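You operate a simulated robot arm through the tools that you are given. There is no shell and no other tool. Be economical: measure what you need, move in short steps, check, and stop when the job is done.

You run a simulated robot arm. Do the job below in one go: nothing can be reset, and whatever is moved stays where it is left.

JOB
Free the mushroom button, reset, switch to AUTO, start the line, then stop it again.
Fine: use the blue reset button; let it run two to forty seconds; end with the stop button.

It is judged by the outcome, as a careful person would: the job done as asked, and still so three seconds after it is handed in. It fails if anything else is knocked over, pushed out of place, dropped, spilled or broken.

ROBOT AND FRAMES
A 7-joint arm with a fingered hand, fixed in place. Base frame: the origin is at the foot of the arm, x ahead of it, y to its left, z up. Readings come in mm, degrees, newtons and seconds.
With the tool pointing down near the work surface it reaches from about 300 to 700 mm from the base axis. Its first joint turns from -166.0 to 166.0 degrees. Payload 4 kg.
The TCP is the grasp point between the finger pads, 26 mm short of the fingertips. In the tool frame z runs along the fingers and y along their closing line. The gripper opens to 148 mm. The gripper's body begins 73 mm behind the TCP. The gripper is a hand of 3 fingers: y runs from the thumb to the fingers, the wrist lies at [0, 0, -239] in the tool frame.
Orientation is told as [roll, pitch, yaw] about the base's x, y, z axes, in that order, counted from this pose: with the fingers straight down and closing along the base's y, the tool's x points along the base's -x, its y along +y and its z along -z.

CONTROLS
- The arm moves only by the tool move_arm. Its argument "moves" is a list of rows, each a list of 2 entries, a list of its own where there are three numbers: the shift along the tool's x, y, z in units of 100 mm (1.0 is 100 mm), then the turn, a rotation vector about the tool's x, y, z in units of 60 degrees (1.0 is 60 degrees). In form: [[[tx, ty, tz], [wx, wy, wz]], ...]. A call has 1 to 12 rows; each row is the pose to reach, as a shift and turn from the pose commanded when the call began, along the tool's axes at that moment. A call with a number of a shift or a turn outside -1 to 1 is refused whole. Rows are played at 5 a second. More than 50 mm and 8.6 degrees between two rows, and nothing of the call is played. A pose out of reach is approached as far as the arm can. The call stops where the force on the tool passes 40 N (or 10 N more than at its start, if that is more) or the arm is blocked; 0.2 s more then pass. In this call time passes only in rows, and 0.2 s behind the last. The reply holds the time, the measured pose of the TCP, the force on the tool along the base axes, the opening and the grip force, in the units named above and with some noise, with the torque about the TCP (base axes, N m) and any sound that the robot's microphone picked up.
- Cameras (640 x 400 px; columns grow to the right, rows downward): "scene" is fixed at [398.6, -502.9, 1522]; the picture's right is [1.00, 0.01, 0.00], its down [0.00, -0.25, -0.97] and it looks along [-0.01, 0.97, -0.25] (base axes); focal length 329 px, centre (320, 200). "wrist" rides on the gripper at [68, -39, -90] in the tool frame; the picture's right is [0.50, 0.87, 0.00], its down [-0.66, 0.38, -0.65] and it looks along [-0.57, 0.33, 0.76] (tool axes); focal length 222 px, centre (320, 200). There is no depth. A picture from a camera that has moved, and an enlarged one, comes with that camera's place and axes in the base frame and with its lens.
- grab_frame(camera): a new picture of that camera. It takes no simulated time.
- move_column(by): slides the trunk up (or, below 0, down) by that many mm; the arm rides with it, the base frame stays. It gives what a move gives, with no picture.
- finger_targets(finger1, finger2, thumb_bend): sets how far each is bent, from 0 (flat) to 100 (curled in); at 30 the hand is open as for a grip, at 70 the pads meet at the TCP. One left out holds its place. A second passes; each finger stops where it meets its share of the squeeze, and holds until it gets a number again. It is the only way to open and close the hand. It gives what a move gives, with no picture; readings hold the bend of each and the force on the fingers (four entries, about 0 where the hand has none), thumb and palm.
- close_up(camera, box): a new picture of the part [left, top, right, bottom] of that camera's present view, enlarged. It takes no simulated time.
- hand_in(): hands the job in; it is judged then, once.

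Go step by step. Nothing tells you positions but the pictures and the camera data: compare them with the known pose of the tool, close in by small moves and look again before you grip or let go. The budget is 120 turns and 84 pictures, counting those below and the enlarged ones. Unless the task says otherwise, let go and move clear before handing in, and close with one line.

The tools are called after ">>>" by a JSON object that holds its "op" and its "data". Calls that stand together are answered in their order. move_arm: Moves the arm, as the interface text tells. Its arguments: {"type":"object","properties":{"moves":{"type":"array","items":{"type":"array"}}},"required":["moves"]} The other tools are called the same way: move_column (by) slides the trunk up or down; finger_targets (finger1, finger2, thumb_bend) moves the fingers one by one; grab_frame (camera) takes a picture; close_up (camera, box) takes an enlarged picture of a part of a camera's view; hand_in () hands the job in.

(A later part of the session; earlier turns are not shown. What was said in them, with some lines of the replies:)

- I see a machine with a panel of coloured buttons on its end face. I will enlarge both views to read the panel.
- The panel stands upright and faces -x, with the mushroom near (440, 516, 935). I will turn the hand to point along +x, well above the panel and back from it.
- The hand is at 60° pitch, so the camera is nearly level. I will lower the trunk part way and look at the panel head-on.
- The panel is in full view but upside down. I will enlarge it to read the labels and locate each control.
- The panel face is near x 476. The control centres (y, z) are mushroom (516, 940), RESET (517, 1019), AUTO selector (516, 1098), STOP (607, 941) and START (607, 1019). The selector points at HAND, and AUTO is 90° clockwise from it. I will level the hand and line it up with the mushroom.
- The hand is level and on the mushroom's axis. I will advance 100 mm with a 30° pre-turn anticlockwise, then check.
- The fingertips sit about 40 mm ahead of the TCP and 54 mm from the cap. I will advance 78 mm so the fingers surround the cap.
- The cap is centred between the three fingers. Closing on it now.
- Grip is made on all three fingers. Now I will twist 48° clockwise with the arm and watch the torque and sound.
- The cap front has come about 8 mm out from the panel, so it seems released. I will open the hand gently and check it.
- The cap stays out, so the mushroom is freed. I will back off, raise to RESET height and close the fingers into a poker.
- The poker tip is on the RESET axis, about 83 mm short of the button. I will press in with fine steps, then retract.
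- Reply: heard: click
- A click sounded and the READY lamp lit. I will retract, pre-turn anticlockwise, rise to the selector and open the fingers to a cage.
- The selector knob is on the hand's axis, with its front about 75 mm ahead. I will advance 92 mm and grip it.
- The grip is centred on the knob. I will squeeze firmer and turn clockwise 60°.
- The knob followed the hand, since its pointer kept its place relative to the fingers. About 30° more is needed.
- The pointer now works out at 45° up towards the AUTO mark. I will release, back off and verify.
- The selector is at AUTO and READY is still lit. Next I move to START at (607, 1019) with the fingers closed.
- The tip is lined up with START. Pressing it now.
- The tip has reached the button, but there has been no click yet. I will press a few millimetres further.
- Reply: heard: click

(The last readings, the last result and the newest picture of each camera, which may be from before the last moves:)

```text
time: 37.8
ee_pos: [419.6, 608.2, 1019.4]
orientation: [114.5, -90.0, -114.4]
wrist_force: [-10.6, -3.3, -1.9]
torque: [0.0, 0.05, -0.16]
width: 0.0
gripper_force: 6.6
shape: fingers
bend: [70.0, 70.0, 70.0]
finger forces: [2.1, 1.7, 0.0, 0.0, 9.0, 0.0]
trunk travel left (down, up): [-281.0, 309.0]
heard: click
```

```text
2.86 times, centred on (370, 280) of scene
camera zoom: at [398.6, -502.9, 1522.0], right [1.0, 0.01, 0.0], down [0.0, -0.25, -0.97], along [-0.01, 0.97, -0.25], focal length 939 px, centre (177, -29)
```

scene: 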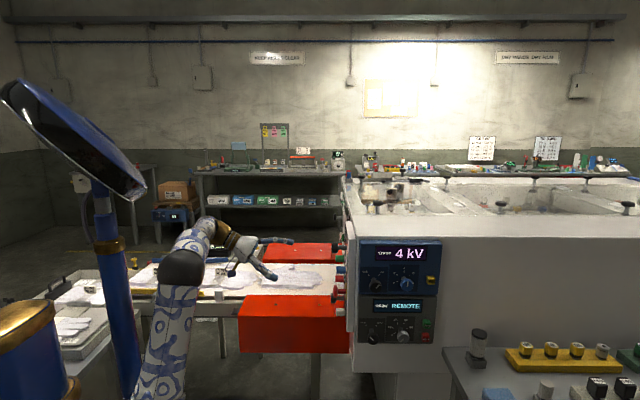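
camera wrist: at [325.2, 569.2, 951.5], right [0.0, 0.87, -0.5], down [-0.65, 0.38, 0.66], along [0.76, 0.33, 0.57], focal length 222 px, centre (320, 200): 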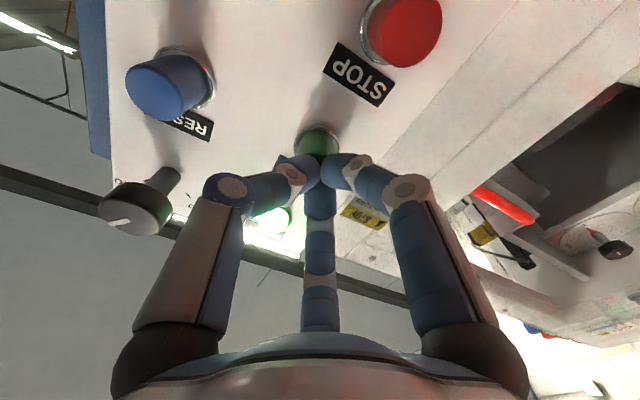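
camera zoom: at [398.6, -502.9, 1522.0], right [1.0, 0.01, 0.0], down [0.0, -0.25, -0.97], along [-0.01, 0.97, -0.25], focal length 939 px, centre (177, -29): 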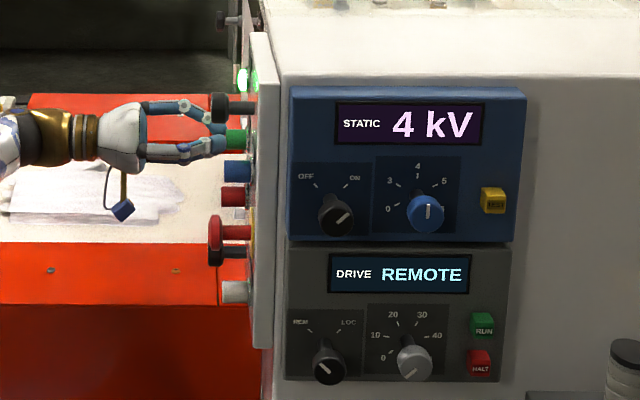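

START clicked. I will retract, drop to STOP height and look for signs that the line is running.

>>> {"op": "move_arm", "data": {"moves": [[[0, 0, -0.3], [0, 0, 0]], [[0, 0, -0.6], [0, 0, 0]], [[0, 0, -0.9], [0, 0, 0]]]}}

>>> {"op": "move_column", "data": {"by": -78}}

>>> {"op": "grab_frame", "data": {"camera": "wrist"}}

>>> {"op": "grab_frame", "data": {"camera": "scene"}}

>>> {"op": "close_up", "data": {"camera": "scene", "box": [270, 230, 390, 330]}}

```text
time: 38.6
ee_pos: [330.8, 608.0, 1021.0]
orientation: [40.1, -89.8, -40.2]
wrist_force: [0.1, -0.1, 0.3]
torque: [-0.01, 0.03, 0.0]
width: 0.1
gripper_force: 0.0
shape: fingers
bend: [70.0, 70.0, 70.0]
finger forces: [0.0, 0.1, 0.0, 0.0, 0.1, 0.0]
trunk travel left (down, up): [-281.0, 309.0]
```

```text
time: 39.7
ee_pos: [329.5, 608.2, 942.6]
orientation: [43.9, -90.0, -44.0]
wrist_force: [-0.8, 0.2, -0.3]
torque: [0.01, -0.03, 0.01]
width: 0.1
gripper_force: 0.0
shape: fingers
bend: [70.0, 70.0, 70.0]
finger forces: [0.0, 0.1, 0.0, 0.0, 0.0, 0.1]
trunk travel left (down, up): [-203.0, 387.0]
```

```text
47 pictures are left
camera wrist: at [238.8, 569.6, 874.9], right [0.0, 0.87, -0.5], down [-0.65, 0.38, 0.66], along [0.76, 0.33, 0.57], focal length 222 px, centre (320, 200)
```

wrist: 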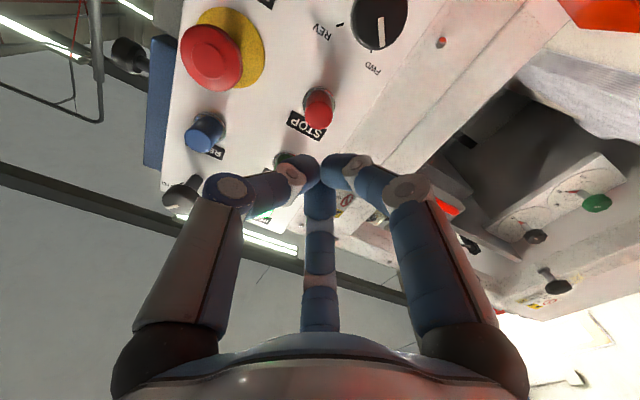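

```text
46 pictures are left
```

scene: 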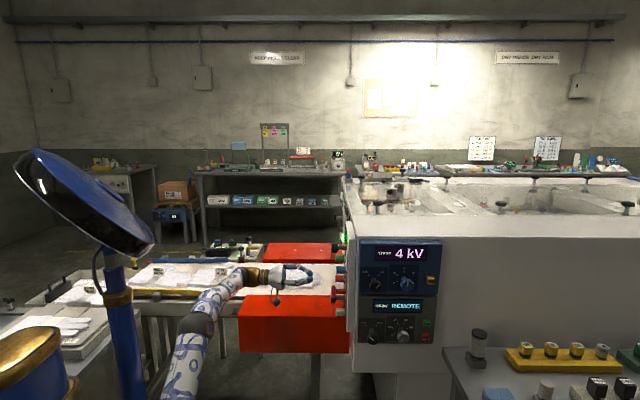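

```text
4.00 times, centred on (330, 280) of scene
camera zoom: at [398.6, -502.9, 1522.0], right [1.0, 0.01, 0.0], down [0.0, -0.25, -0.97], along [-0.01, 0.97, -0.25], focal length 1315 px, centre (280, -120)
```

zoom: 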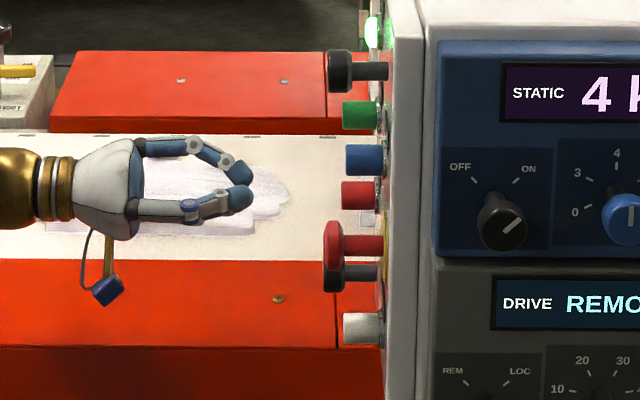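

I don't see any obvious motion. I will look closer for a running indication.

>>> {"op": "close_up", "data": {"camera": "wrist", "box": [150, 0, 450, 210]}}

>>> {"op": "close_up", "data": {"camera": "scene", "box": [320, 150, 640, 350]}}

>>> {"op": "close_up", "data": {"camera": "scene", "box": [325, 200, 375, 250]}}

```text
1.90 times, centred on (300, 105) of wrist
camera zoom: at [238.8, 569.6, 874.9], right [0.0, 0.87, -0.5], down [-0.65, 0.38, 0.66], along [0.76, 0.33, 0.57], focal length 423 px, centre (358, 381)
```

zoom: 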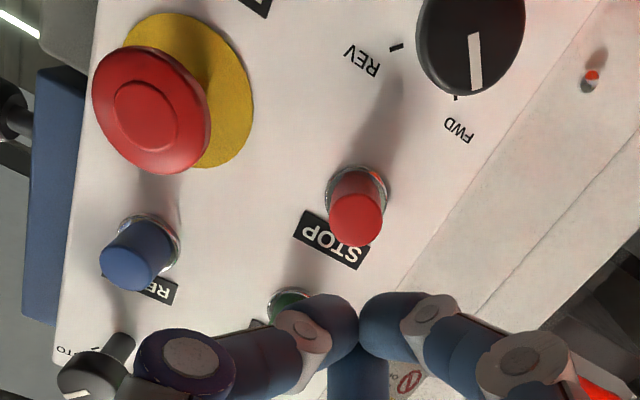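

```text
2.00 times, centred on (480, 250) of scene
camera zoom: at [398.6, -502.9, 1522.0], right [1.0, 0.01, 0.0], down [0.0, -0.25, -0.97], along [-0.01, 0.97, -0.25], focal length 658 px, centre (0, 100)
```

zoom: 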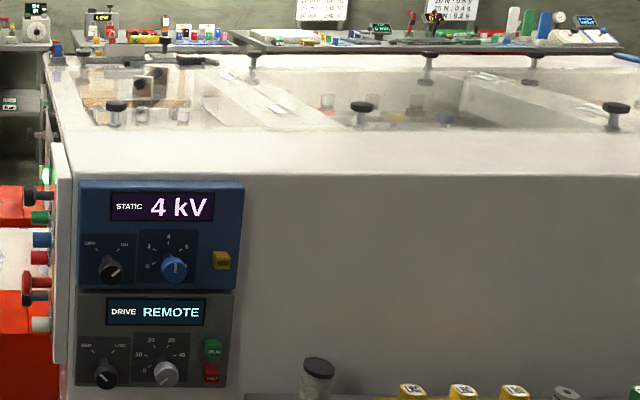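

```text
8.00 times, centred on (350, 225) of scene
camera zoom: at [398.6, -502.9, 1522.0], right [1.0, 0.01, 0.0], down [0.0, -0.25, -0.97], along [-0.01, 0.97, -0.25], focal length 2630 px, centre (80, 0)
```

zoom: 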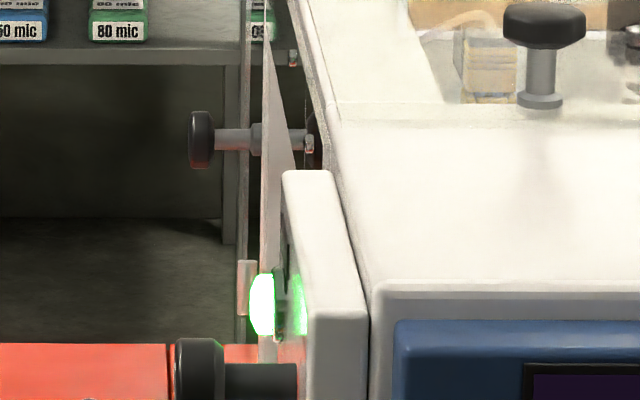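

The panel alone doesn't show whether the line is running. I will pitch the hand back a little for a wider view of the panel and the BELT lamp.

>>> {"op": "move_arm", "data": {"moves": [[[0, 0, -0.25], [0, 0.125, 0]], [[0, 0, -0.5], [0, 0.25, 0]], [[0, 0, -0.75], [0, 0.375, 0]], [[0, 0, -0.8], [0, 0.5, 0]]]}}

>>> {"op": "grab_frame", "data": {"camera": "wrist"}}

>>> {"op": "close_up", "data": {"camera": "wrist", "box": [200, 0, 460, 162]}}

>>> {"op": "close_up", "data": {"camera": "scene", "box": [270, 230, 390, 330]}}

```text
time: 40.7
ee_pos: [251.5, 592.5, 937.0]
orientation: [-0.3, -59.8, 0.2]
wrist_force: [-0.1, 0.9, 0.2]
torque: [0.01, 0.0, -0.01]
width: 0.0
gripper_force: 0.1
shape: fingers
bend: [70.0, 70.0, 70.0]
finger forces: [0.0, 0.0, 0.0, 0.0, 0.1, 0.0]
out of reach, approached as far as the arm can: row 4
trunk travel left (down, up): [-203.0, 387.0]
```

```text
41 pictures are left
camera wrist: at [139.1, 555.3, 924.3], right [-0.25, 0.87, -0.43], down [-0.23, 0.38, 0.89], along [0.94, 0.32, 0.11], focal length 222 px, centre (320, 200)
```

wrist: 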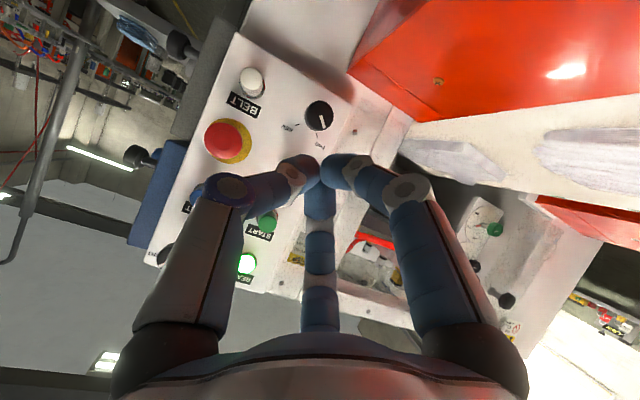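

```text
2.46 times, centred on (330, 81) of wrist
camera zoom: at [139.1, 555.3, 924.3], right [-0.25, 0.87, -0.43], down [-0.23, 0.38, 0.89], along [0.94, 0.32, 0.11], focal length 547 px, centre (295, 493)
```

zoom: 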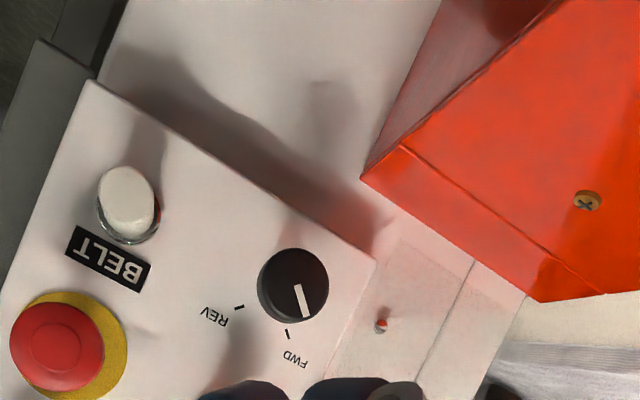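

```text
4.00 times, centred on (330, 280) of scene
camera zoom: at [398.6, -502.9, 1522.0], right [1.0, 0.01, 0.0], down [0.0, -0.25, -0.97], along [-0.01, 0.97, -0.25], focal length 1315 px, centre (280, -120)
```

zoom: 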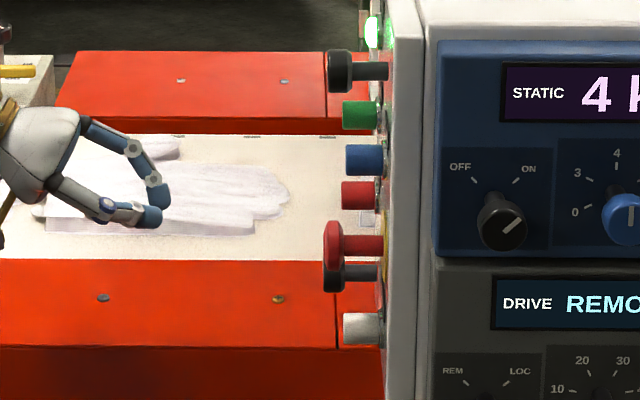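

BELT is a plain pushbutton and the belt looks unchanged. I will check the START and READY colours in this view.

>>> {"op": "close_up", "data": {"camera": "wrist", "box": [140, 180, 340, 305]}}

>>> {"op": "close_up", "data": {"camera": "scene", "box": [120, 230, 360, 330]}}

```text
3.20 times, centred on (240, 242) of wrist
camera zoom: at [139.1, 555.3, 924.3], right [-0.25, 0.87, -0.43], down [-0.23, 0.38, 0.89], along [0.94, 0.32, 0.11], focal length 711 px, centre (576, 64)
```

zoom: 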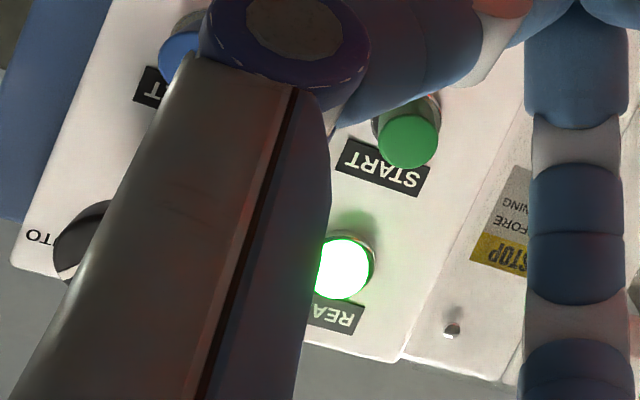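

```text
2.67 times, centred on (240, 280) of scene
camera zoom: at [398.6, -502.9, 1522.0], right [1.0, 0.01, 0.0], down [0.0, -0.25, -0.97], along [-0.01, 0.97, -0.25], focal length 877 px, centre (533, -13)
```

zoom: 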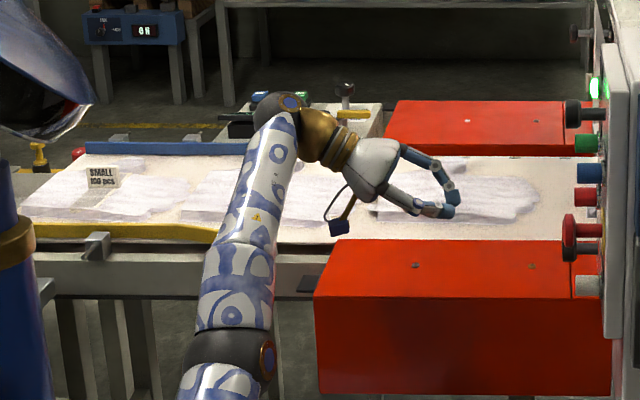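

No indicator tells more, but RESET lit READY, the selector is on AUTO and START clicked. The run time is now over 3 s, so I will go back in line with STOP.

>>> {"op": "move_arm", "data": {"moves": [[[-0.1, 0, 0.173], [0, -0.125, 0]], [[-0.2, 0, 0.346], [0, -0.25, 0]], [[-0.3, 0, 0.52], [0, -0.375, 0]], [[-0.4, 0, 0.693], [0, -0.5, 0]]]}}

>>> {"op": "close_up", "data": {"camera": "scene", "box": [250, 230, 390, 317]}}

>>> {"op": "grab_frame", "data": {"camera": "wrist"}}

```text
time: 41.7
ee_pos: [331.7, 634.7, 951.7]
orientation: [158.6, -89.9, -158.6]
wrist_force: [0.4, -0.6, -0.1]
torque: [0.0, -0.01, 0.0]
width: 0.0
gripper_force: 0.1
shape: fingers
bend: [70.0, 70.0, 70.0]
finger forces: [0.1, 0.0, 0.0, 0.0, 0.0, 0.0]
out of reach, approached as far as the arm can: row 1, 2, 3, 4
trunk travel left (down, up): [-203.0, 387.0]
```

```text
4.57 times, centred on (320, 274) of scene
camera zoom: at [398.6, -502.9, 1522.0], right [1.0, 0.01, 0.0], down [0.0, -0.25, -0.97], along [-0.01, 0.97, -0.25], focal length 1503 px, centre (320, -136)
```

zoom: 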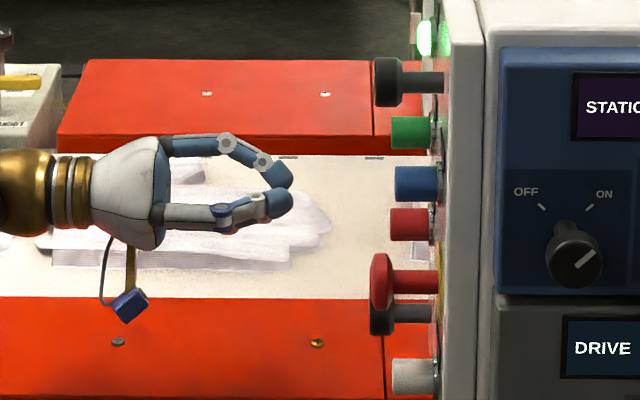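

```text
35 pictures are left
camera wrist: at [241.0, 595.9, 883.4], right [0.0, 0.87, -0.5], down [-0.65, 0.38, 0.65], along [0.76, 0.33, 0.57], focal length 222 px, centre (320, 200)
```

wrist: 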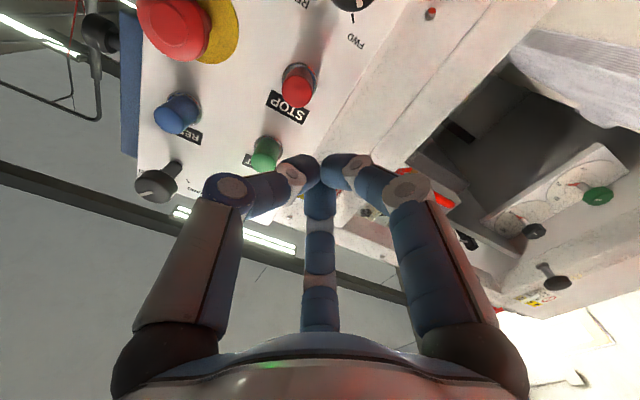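

The arm came back about 27 mm off in y. I will correct by a small move and check the pose.

>>> {"op": "move_arm", "data": {"moves": [[[0.05, -0.13, 0], [0, 0, 0]], [[0.1, -0.27, 0], [0, 0, 0]]]}}

```text
time: 42.3
ee_pos: [331.6, 634.1, 951.3]
orientation: [21.6, -90.0, -21.8]
wrist_force: [0.7, 0.3, 0.1]
torque: [0.03, -0.01, 0.01]
width: 0.0
gripper_force: 0.2
shape: fingers
bend: [70.0, 70.0, 70.0]
finger forces: [0.0, 0.0, 0.0, 0.0, 0.0, 0.1]
out of reach, approached as far as the arm can: row 1, 2
trunk travel left (down, up): [-203.0, 387.0]
```

The solver is stuck, probably at a joint limit. I will try small moves in other directions.

>>> {"op": "move_arm", "data": {"moves": [[[0, -0.1, 0.15], [0, 0, 0]], [[0, -0.2, 0.3], [0, 0, 0]]]}}

>>> {"op": "grab_frame", "data": {"camera": "scene"}}

```text
time: 42.9
ee_pos: [364.1, 630.9, 955.8]
orientation: [21.3, -89.9, -21.4]
wrist_force: [-0.5, -1.0, 0.5]
torque: [-0.01, -0.02, -0.03]
width: 0.1
gripper_force: 0.1
shape: fingers
bend: [70.0, 70.0, 70.0]
finger forces: [0.0, 0.2, 0.0, 0.1, 0.0, 0.1]
out of reach, approached as far as the arm can: row 1, 2
trunk travel left (down, up): [-203.0, 387.0]
```

```text
34 pictures are left
```

scene: 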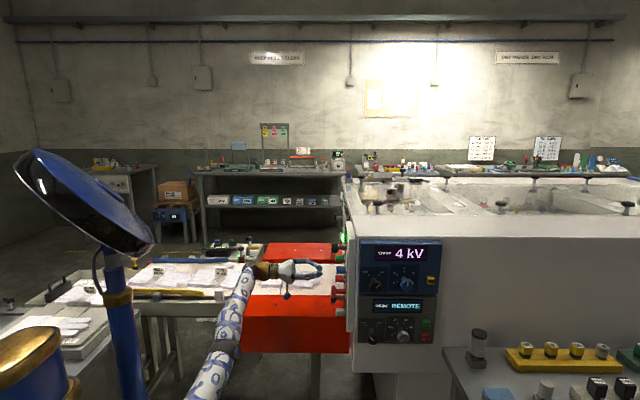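

The arm is now in a different elbow posture and is held at a limit. I will try a hand roll together with the sideways move.

>>> {"op": "move_arm", "data": {"moves": [[[0, 0, 0], [0, 0, 0.12]], [[0, 0, 0], [0, 0, 0.24]], [[0, -0.05, 0], [0, 0, 0.36]], [[0, -0.1, 0], [0, 0, 0.48]]]}}

```text
time: 43.9
ee_pos: [364.0, 629.2, 956.9]
orientation: [89.9, -61.2, -90.1]
wrist_force: [-1.2, 0.5, -0.4]
torque: [0.02, 0.01, 0.01]
width: 0.3
gripper_force: 0.1
shape: fingers
bend: [70.0, 70.0, 70.0]
finger forces: [0.0, 0.0, 0.0, 0.0, 0.1, 0.1]
out of reach, approached as far as the arm can: row 3, 4
trunk travel left (down, up): [-203.0, 387.0]
```

The roll is free, but moving towards -y is blocked at this arm height. I will raise the tip relative to the shoulder while moving towards -y, then bring the trunk down.

>>> {"op": "move_arm", "data": {"moves": [[[-0.18, -0.024, 0], [0, 0, 0]], [[-0.37, -0.047, 0], [0, 0, 0]]]}}

```text
time: 44.5
ee_pos: [366.0, 617.7, 991.9]
orientation: [89.8, -61.2, -90.1]
wrist_force: [-0.2, 0.5, -0.4]
torque: [0.01, -0.04, -0.03]
width: 0.3
gripper_force: 0.1
shape: fingers
bend: [70.0, 70.0, 70.0]
finger forces: [0.1, 0.0, 0.0, 0.0, 0.1, 0.1]
out of reach, approached as far as the arm can: row 1, 2
trunk travel left (down, up): [-203.0, 387.0]
```

That is working. I will finish the y move, then lower the trunk partly and look at the clearance.

>>> {"op": "move_arm", "data": {"moves": [[[-0.12, 0.0, 0], [0, 0, 0]], [[-0.25, 0.0, 0], [0, 0, 0]]]}}

>>> {"op": "grab_frame", "data": {"camera": "wrist"}}

>>> {"op": "close_up", "data": {"camera": "scene", "box": [120, 230, 380, 390]}}

```text
time: 45.1
ee_pos: [367.1, 608.2, 1015.2]
orientation: [89.9, -61.2, -89.9]
wrist_force: [0.2, 0.5, 1.2]
torque: [0.0, 0.02, 0.02]
width: 0.1
gripper_force: 0.1
shape: fingers
bend: [70.0, 70.0, 70.0]
finger forces: [0.0, 0.0, 0.0, 0.1, 0.0, 0.0]
out of reach, approached as far as the arm can: row 2
trunk travel left (down, up): [-203.0, 387.0]
```

```text
33 pictures are left
camera wrist: at [275.5, 608.2, 936.5], right [0.0, 1.0, -0.02], down [-0.65, 0.02, 0.76], along [0.76, 0.01, 0.65], focal length 222 px, centre (320, 200)
```

wrist: 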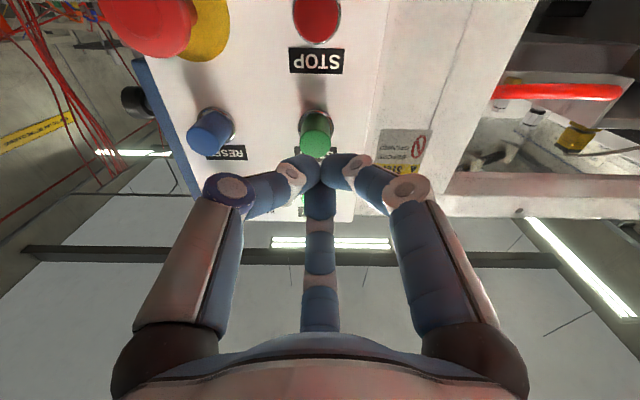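

```text
2.46 times, centred on (250, 310) of scene
camera zoom: at [398.6, -502.9, 1522.0], right [1.0, 0.01, 0.0], down [0.0, -0.25, -0.97], along [-0.01, 0.97, -0.25], focal length 809 px, centre (492, -71)
```

zoom: 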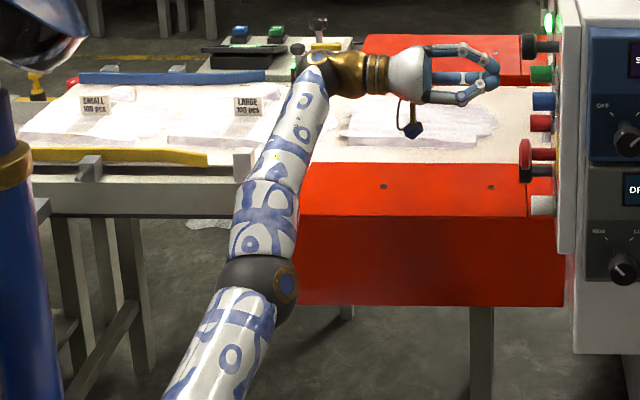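

The arm is clear of the red cover, whose top is about z 800, and of the belt rail. Lowering the trunk by 74 mm brings the tip to STOP height.

>>> {"op": "move_column", "data": {"by": -74}}

>>> {"op": "grab_frame", "data": {"camera": "wrist"}}

>>> {"op": "close_up", "data": {"camera": "scene", "box": [270, 230, 410, 317]}}

```text
time: 46.2
ee_pos: [365.8, 609.3, 941.3]
orientation: [89.7, -61.2, -90.0]
wrist_force: [0.7, -0.7, -0.3]
torque: [0.0, -0.01, -0.01]
width: 0.1
gripper_force: 0.0
shape: fingers
bend: [70.0, 70.0, 70.0]
finger forces: [0.0, 0.0, 0.1, 0.0, 0.0, 0.0]
trunk travel left (down, up): [-129.0, 461.0]
```

```text
31 pictures are left
camera wrist: at [275.4, 608.1, 862.6], right [0.0, 1.0, -0.02], down [-0.65, 0.02, 0.76], along [0.76, 0.01, 0.65], focal length 222 px, centre (320, 200)
```

wrist: 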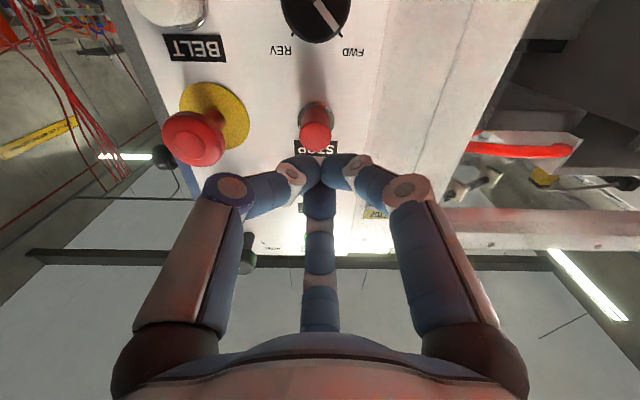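

```text
4.57 times, centred on (340, 274) of scene
camera zoom: at [398.6, -502.9, 1522.0], right [1.0, 0.01, 0.0], down [0.0, -0.25, -0.97], along [-0.01, 0.97, -0.25], focal length 1503 px, centre (229, -136)
```

zoom: 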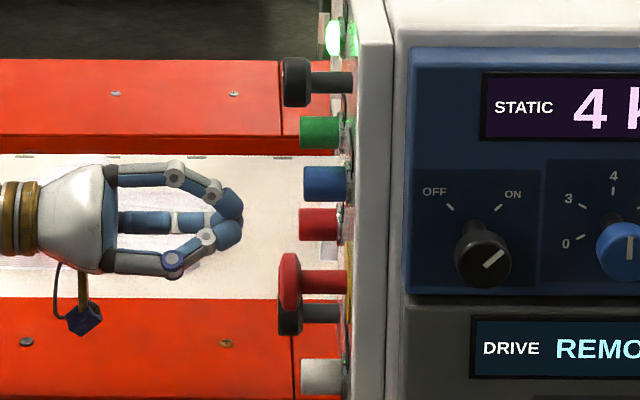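

STOP is straight ahead of the tip. Pressing it now, with run time around 10 s.

>>> {"op": "move_arm", "data": {"moves": [[[0, 0, 0.2], [0, 0, 0]], [[0, 0, 0.36], [0, 0, 0]], [[0, 0, 0.42], [0, 0, 0]], [[0, 0, 0.46], [0, 0, 0]], [[0, 0, 0.49], [0, 0, 0]], [[0, 0, 0.51], [0, 0, 0]], [[0, 0, 0.53], [0, 0, 0]]]}}

```text
time: 47.9
ee_pos: [416.1, 604.7, 939.2]
orientation: [89.8, -61.2, -89.9]
wrist_force: [-1.7, 0.7, 0.7]
torque: [-0.02, -0.01, 0.0]
width: 0.1
gripper_force: 1.3
shape: fingers
bend: [70.0, 70.0, 70.0]
finger forces: [0.1, 2.1, 0.0, 0.0, 0.1, 0.1]
out of reach, approached as far as the arm can: row 3, 4, 5, 6, 7
trunk travel left (down, up): [-129.0, 461.0]
heard: click
```

STOP clicked. I will retract straight back and check the panel and belt.

>>> {"op": "move_arm", "data": {"moves": [[[0, 0, -0.2], [0, 0, 0]], [[0, 0, -0.4], [0, 0, 0]], [[0, 0, -0.65], [0, 0, 0]]]}}

>>> {"op": "grab_frame", "data": {"camera": "wrist"}}

>>> {"op": "grab_frame", "data": {"camera": "scene"}}

>>> {"op": "close_up", "data": {"camera": "scene", "box": [270, 230, 410, 317]}}

```text
time: 48.6
ee_pos: [352.1, 608.9, 942.6]
orientation: [89.6, -61.2, -90.1]
wrist_force: [-0.5, -0.3, 0.1]
torque: [0.01, 0.01, -0.02]
width: 0.2
gripper_force: 0.1
shape: fingers
bend: [70.0, 70.0, 70.0]
finger forces: [0.0, 0.1, 0.0, 0.0, 0.1, 0.0]
out of reach, approached as far as the arm can: row 2, 3
trunk travel left (down, up): [-129.0, 461.0]
```

```text
29 pictures are left
camera wrist: at [260.7, 608.4, 863.6], right [0.01, 1.0, -0.02], down [-0.65, 0.02, 0.76], along [0.76, 0.01, 0.65], focal length 222 px, centre (320, 200)
```

wrist: 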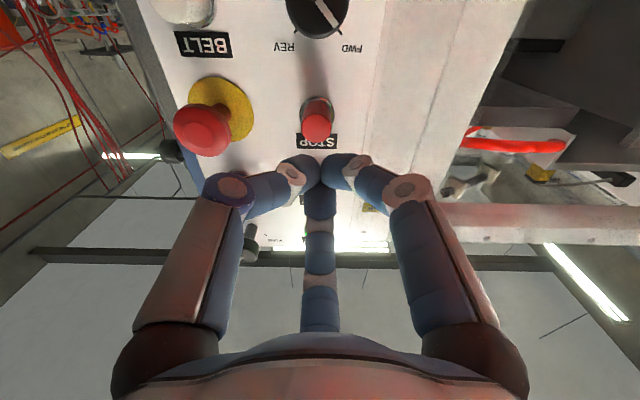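

```text
28 pictures are left
```

scene: 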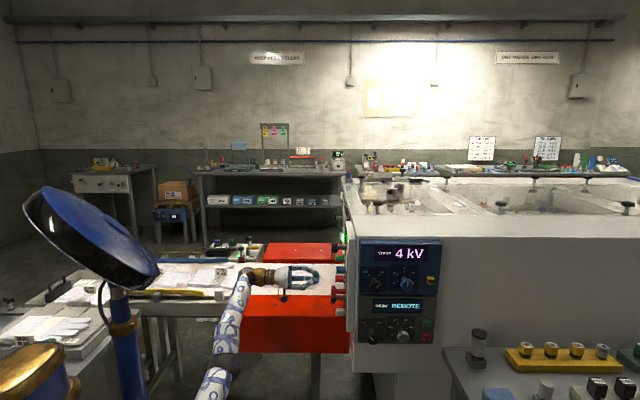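

```text
4.57 times, centred on (340, 274) of scene
camera zoom: at [398.6, -502.9, 1522.0], right [1.0, 0.01, 0.0], down [0.0, -0.25, -0.97], along [-0.01, 0.97, -0.25], focal length 1503 px, centre (229, -136)
```

zoom: 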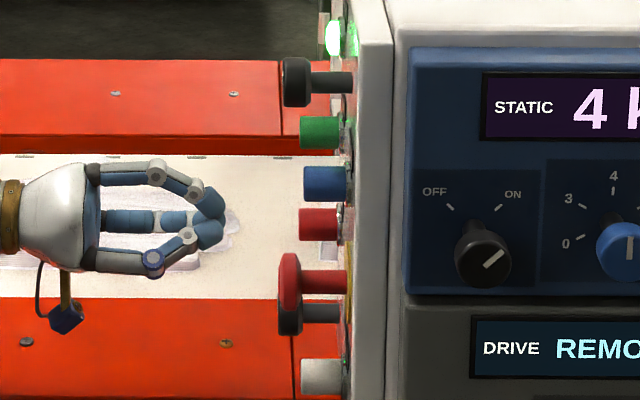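

The mushroom is out, READY is lit, the selector is on AUTO, and STOP clicked about 10 s after START clicked. The hand is clear of the panel and nothing else has moved, so I am handing in.

>>> {"op": "hand_in", "data": {}}

```text
The job is handed in.
```

I twisted the mushroom button free, pressed the blue RESET (READY lit), turned the selector to AUTO, pressed START and pressed STOP about 10 s later; all three buttons clicked, but I never saw the belt move or any running light, so START's click is my only sign that the line ran.
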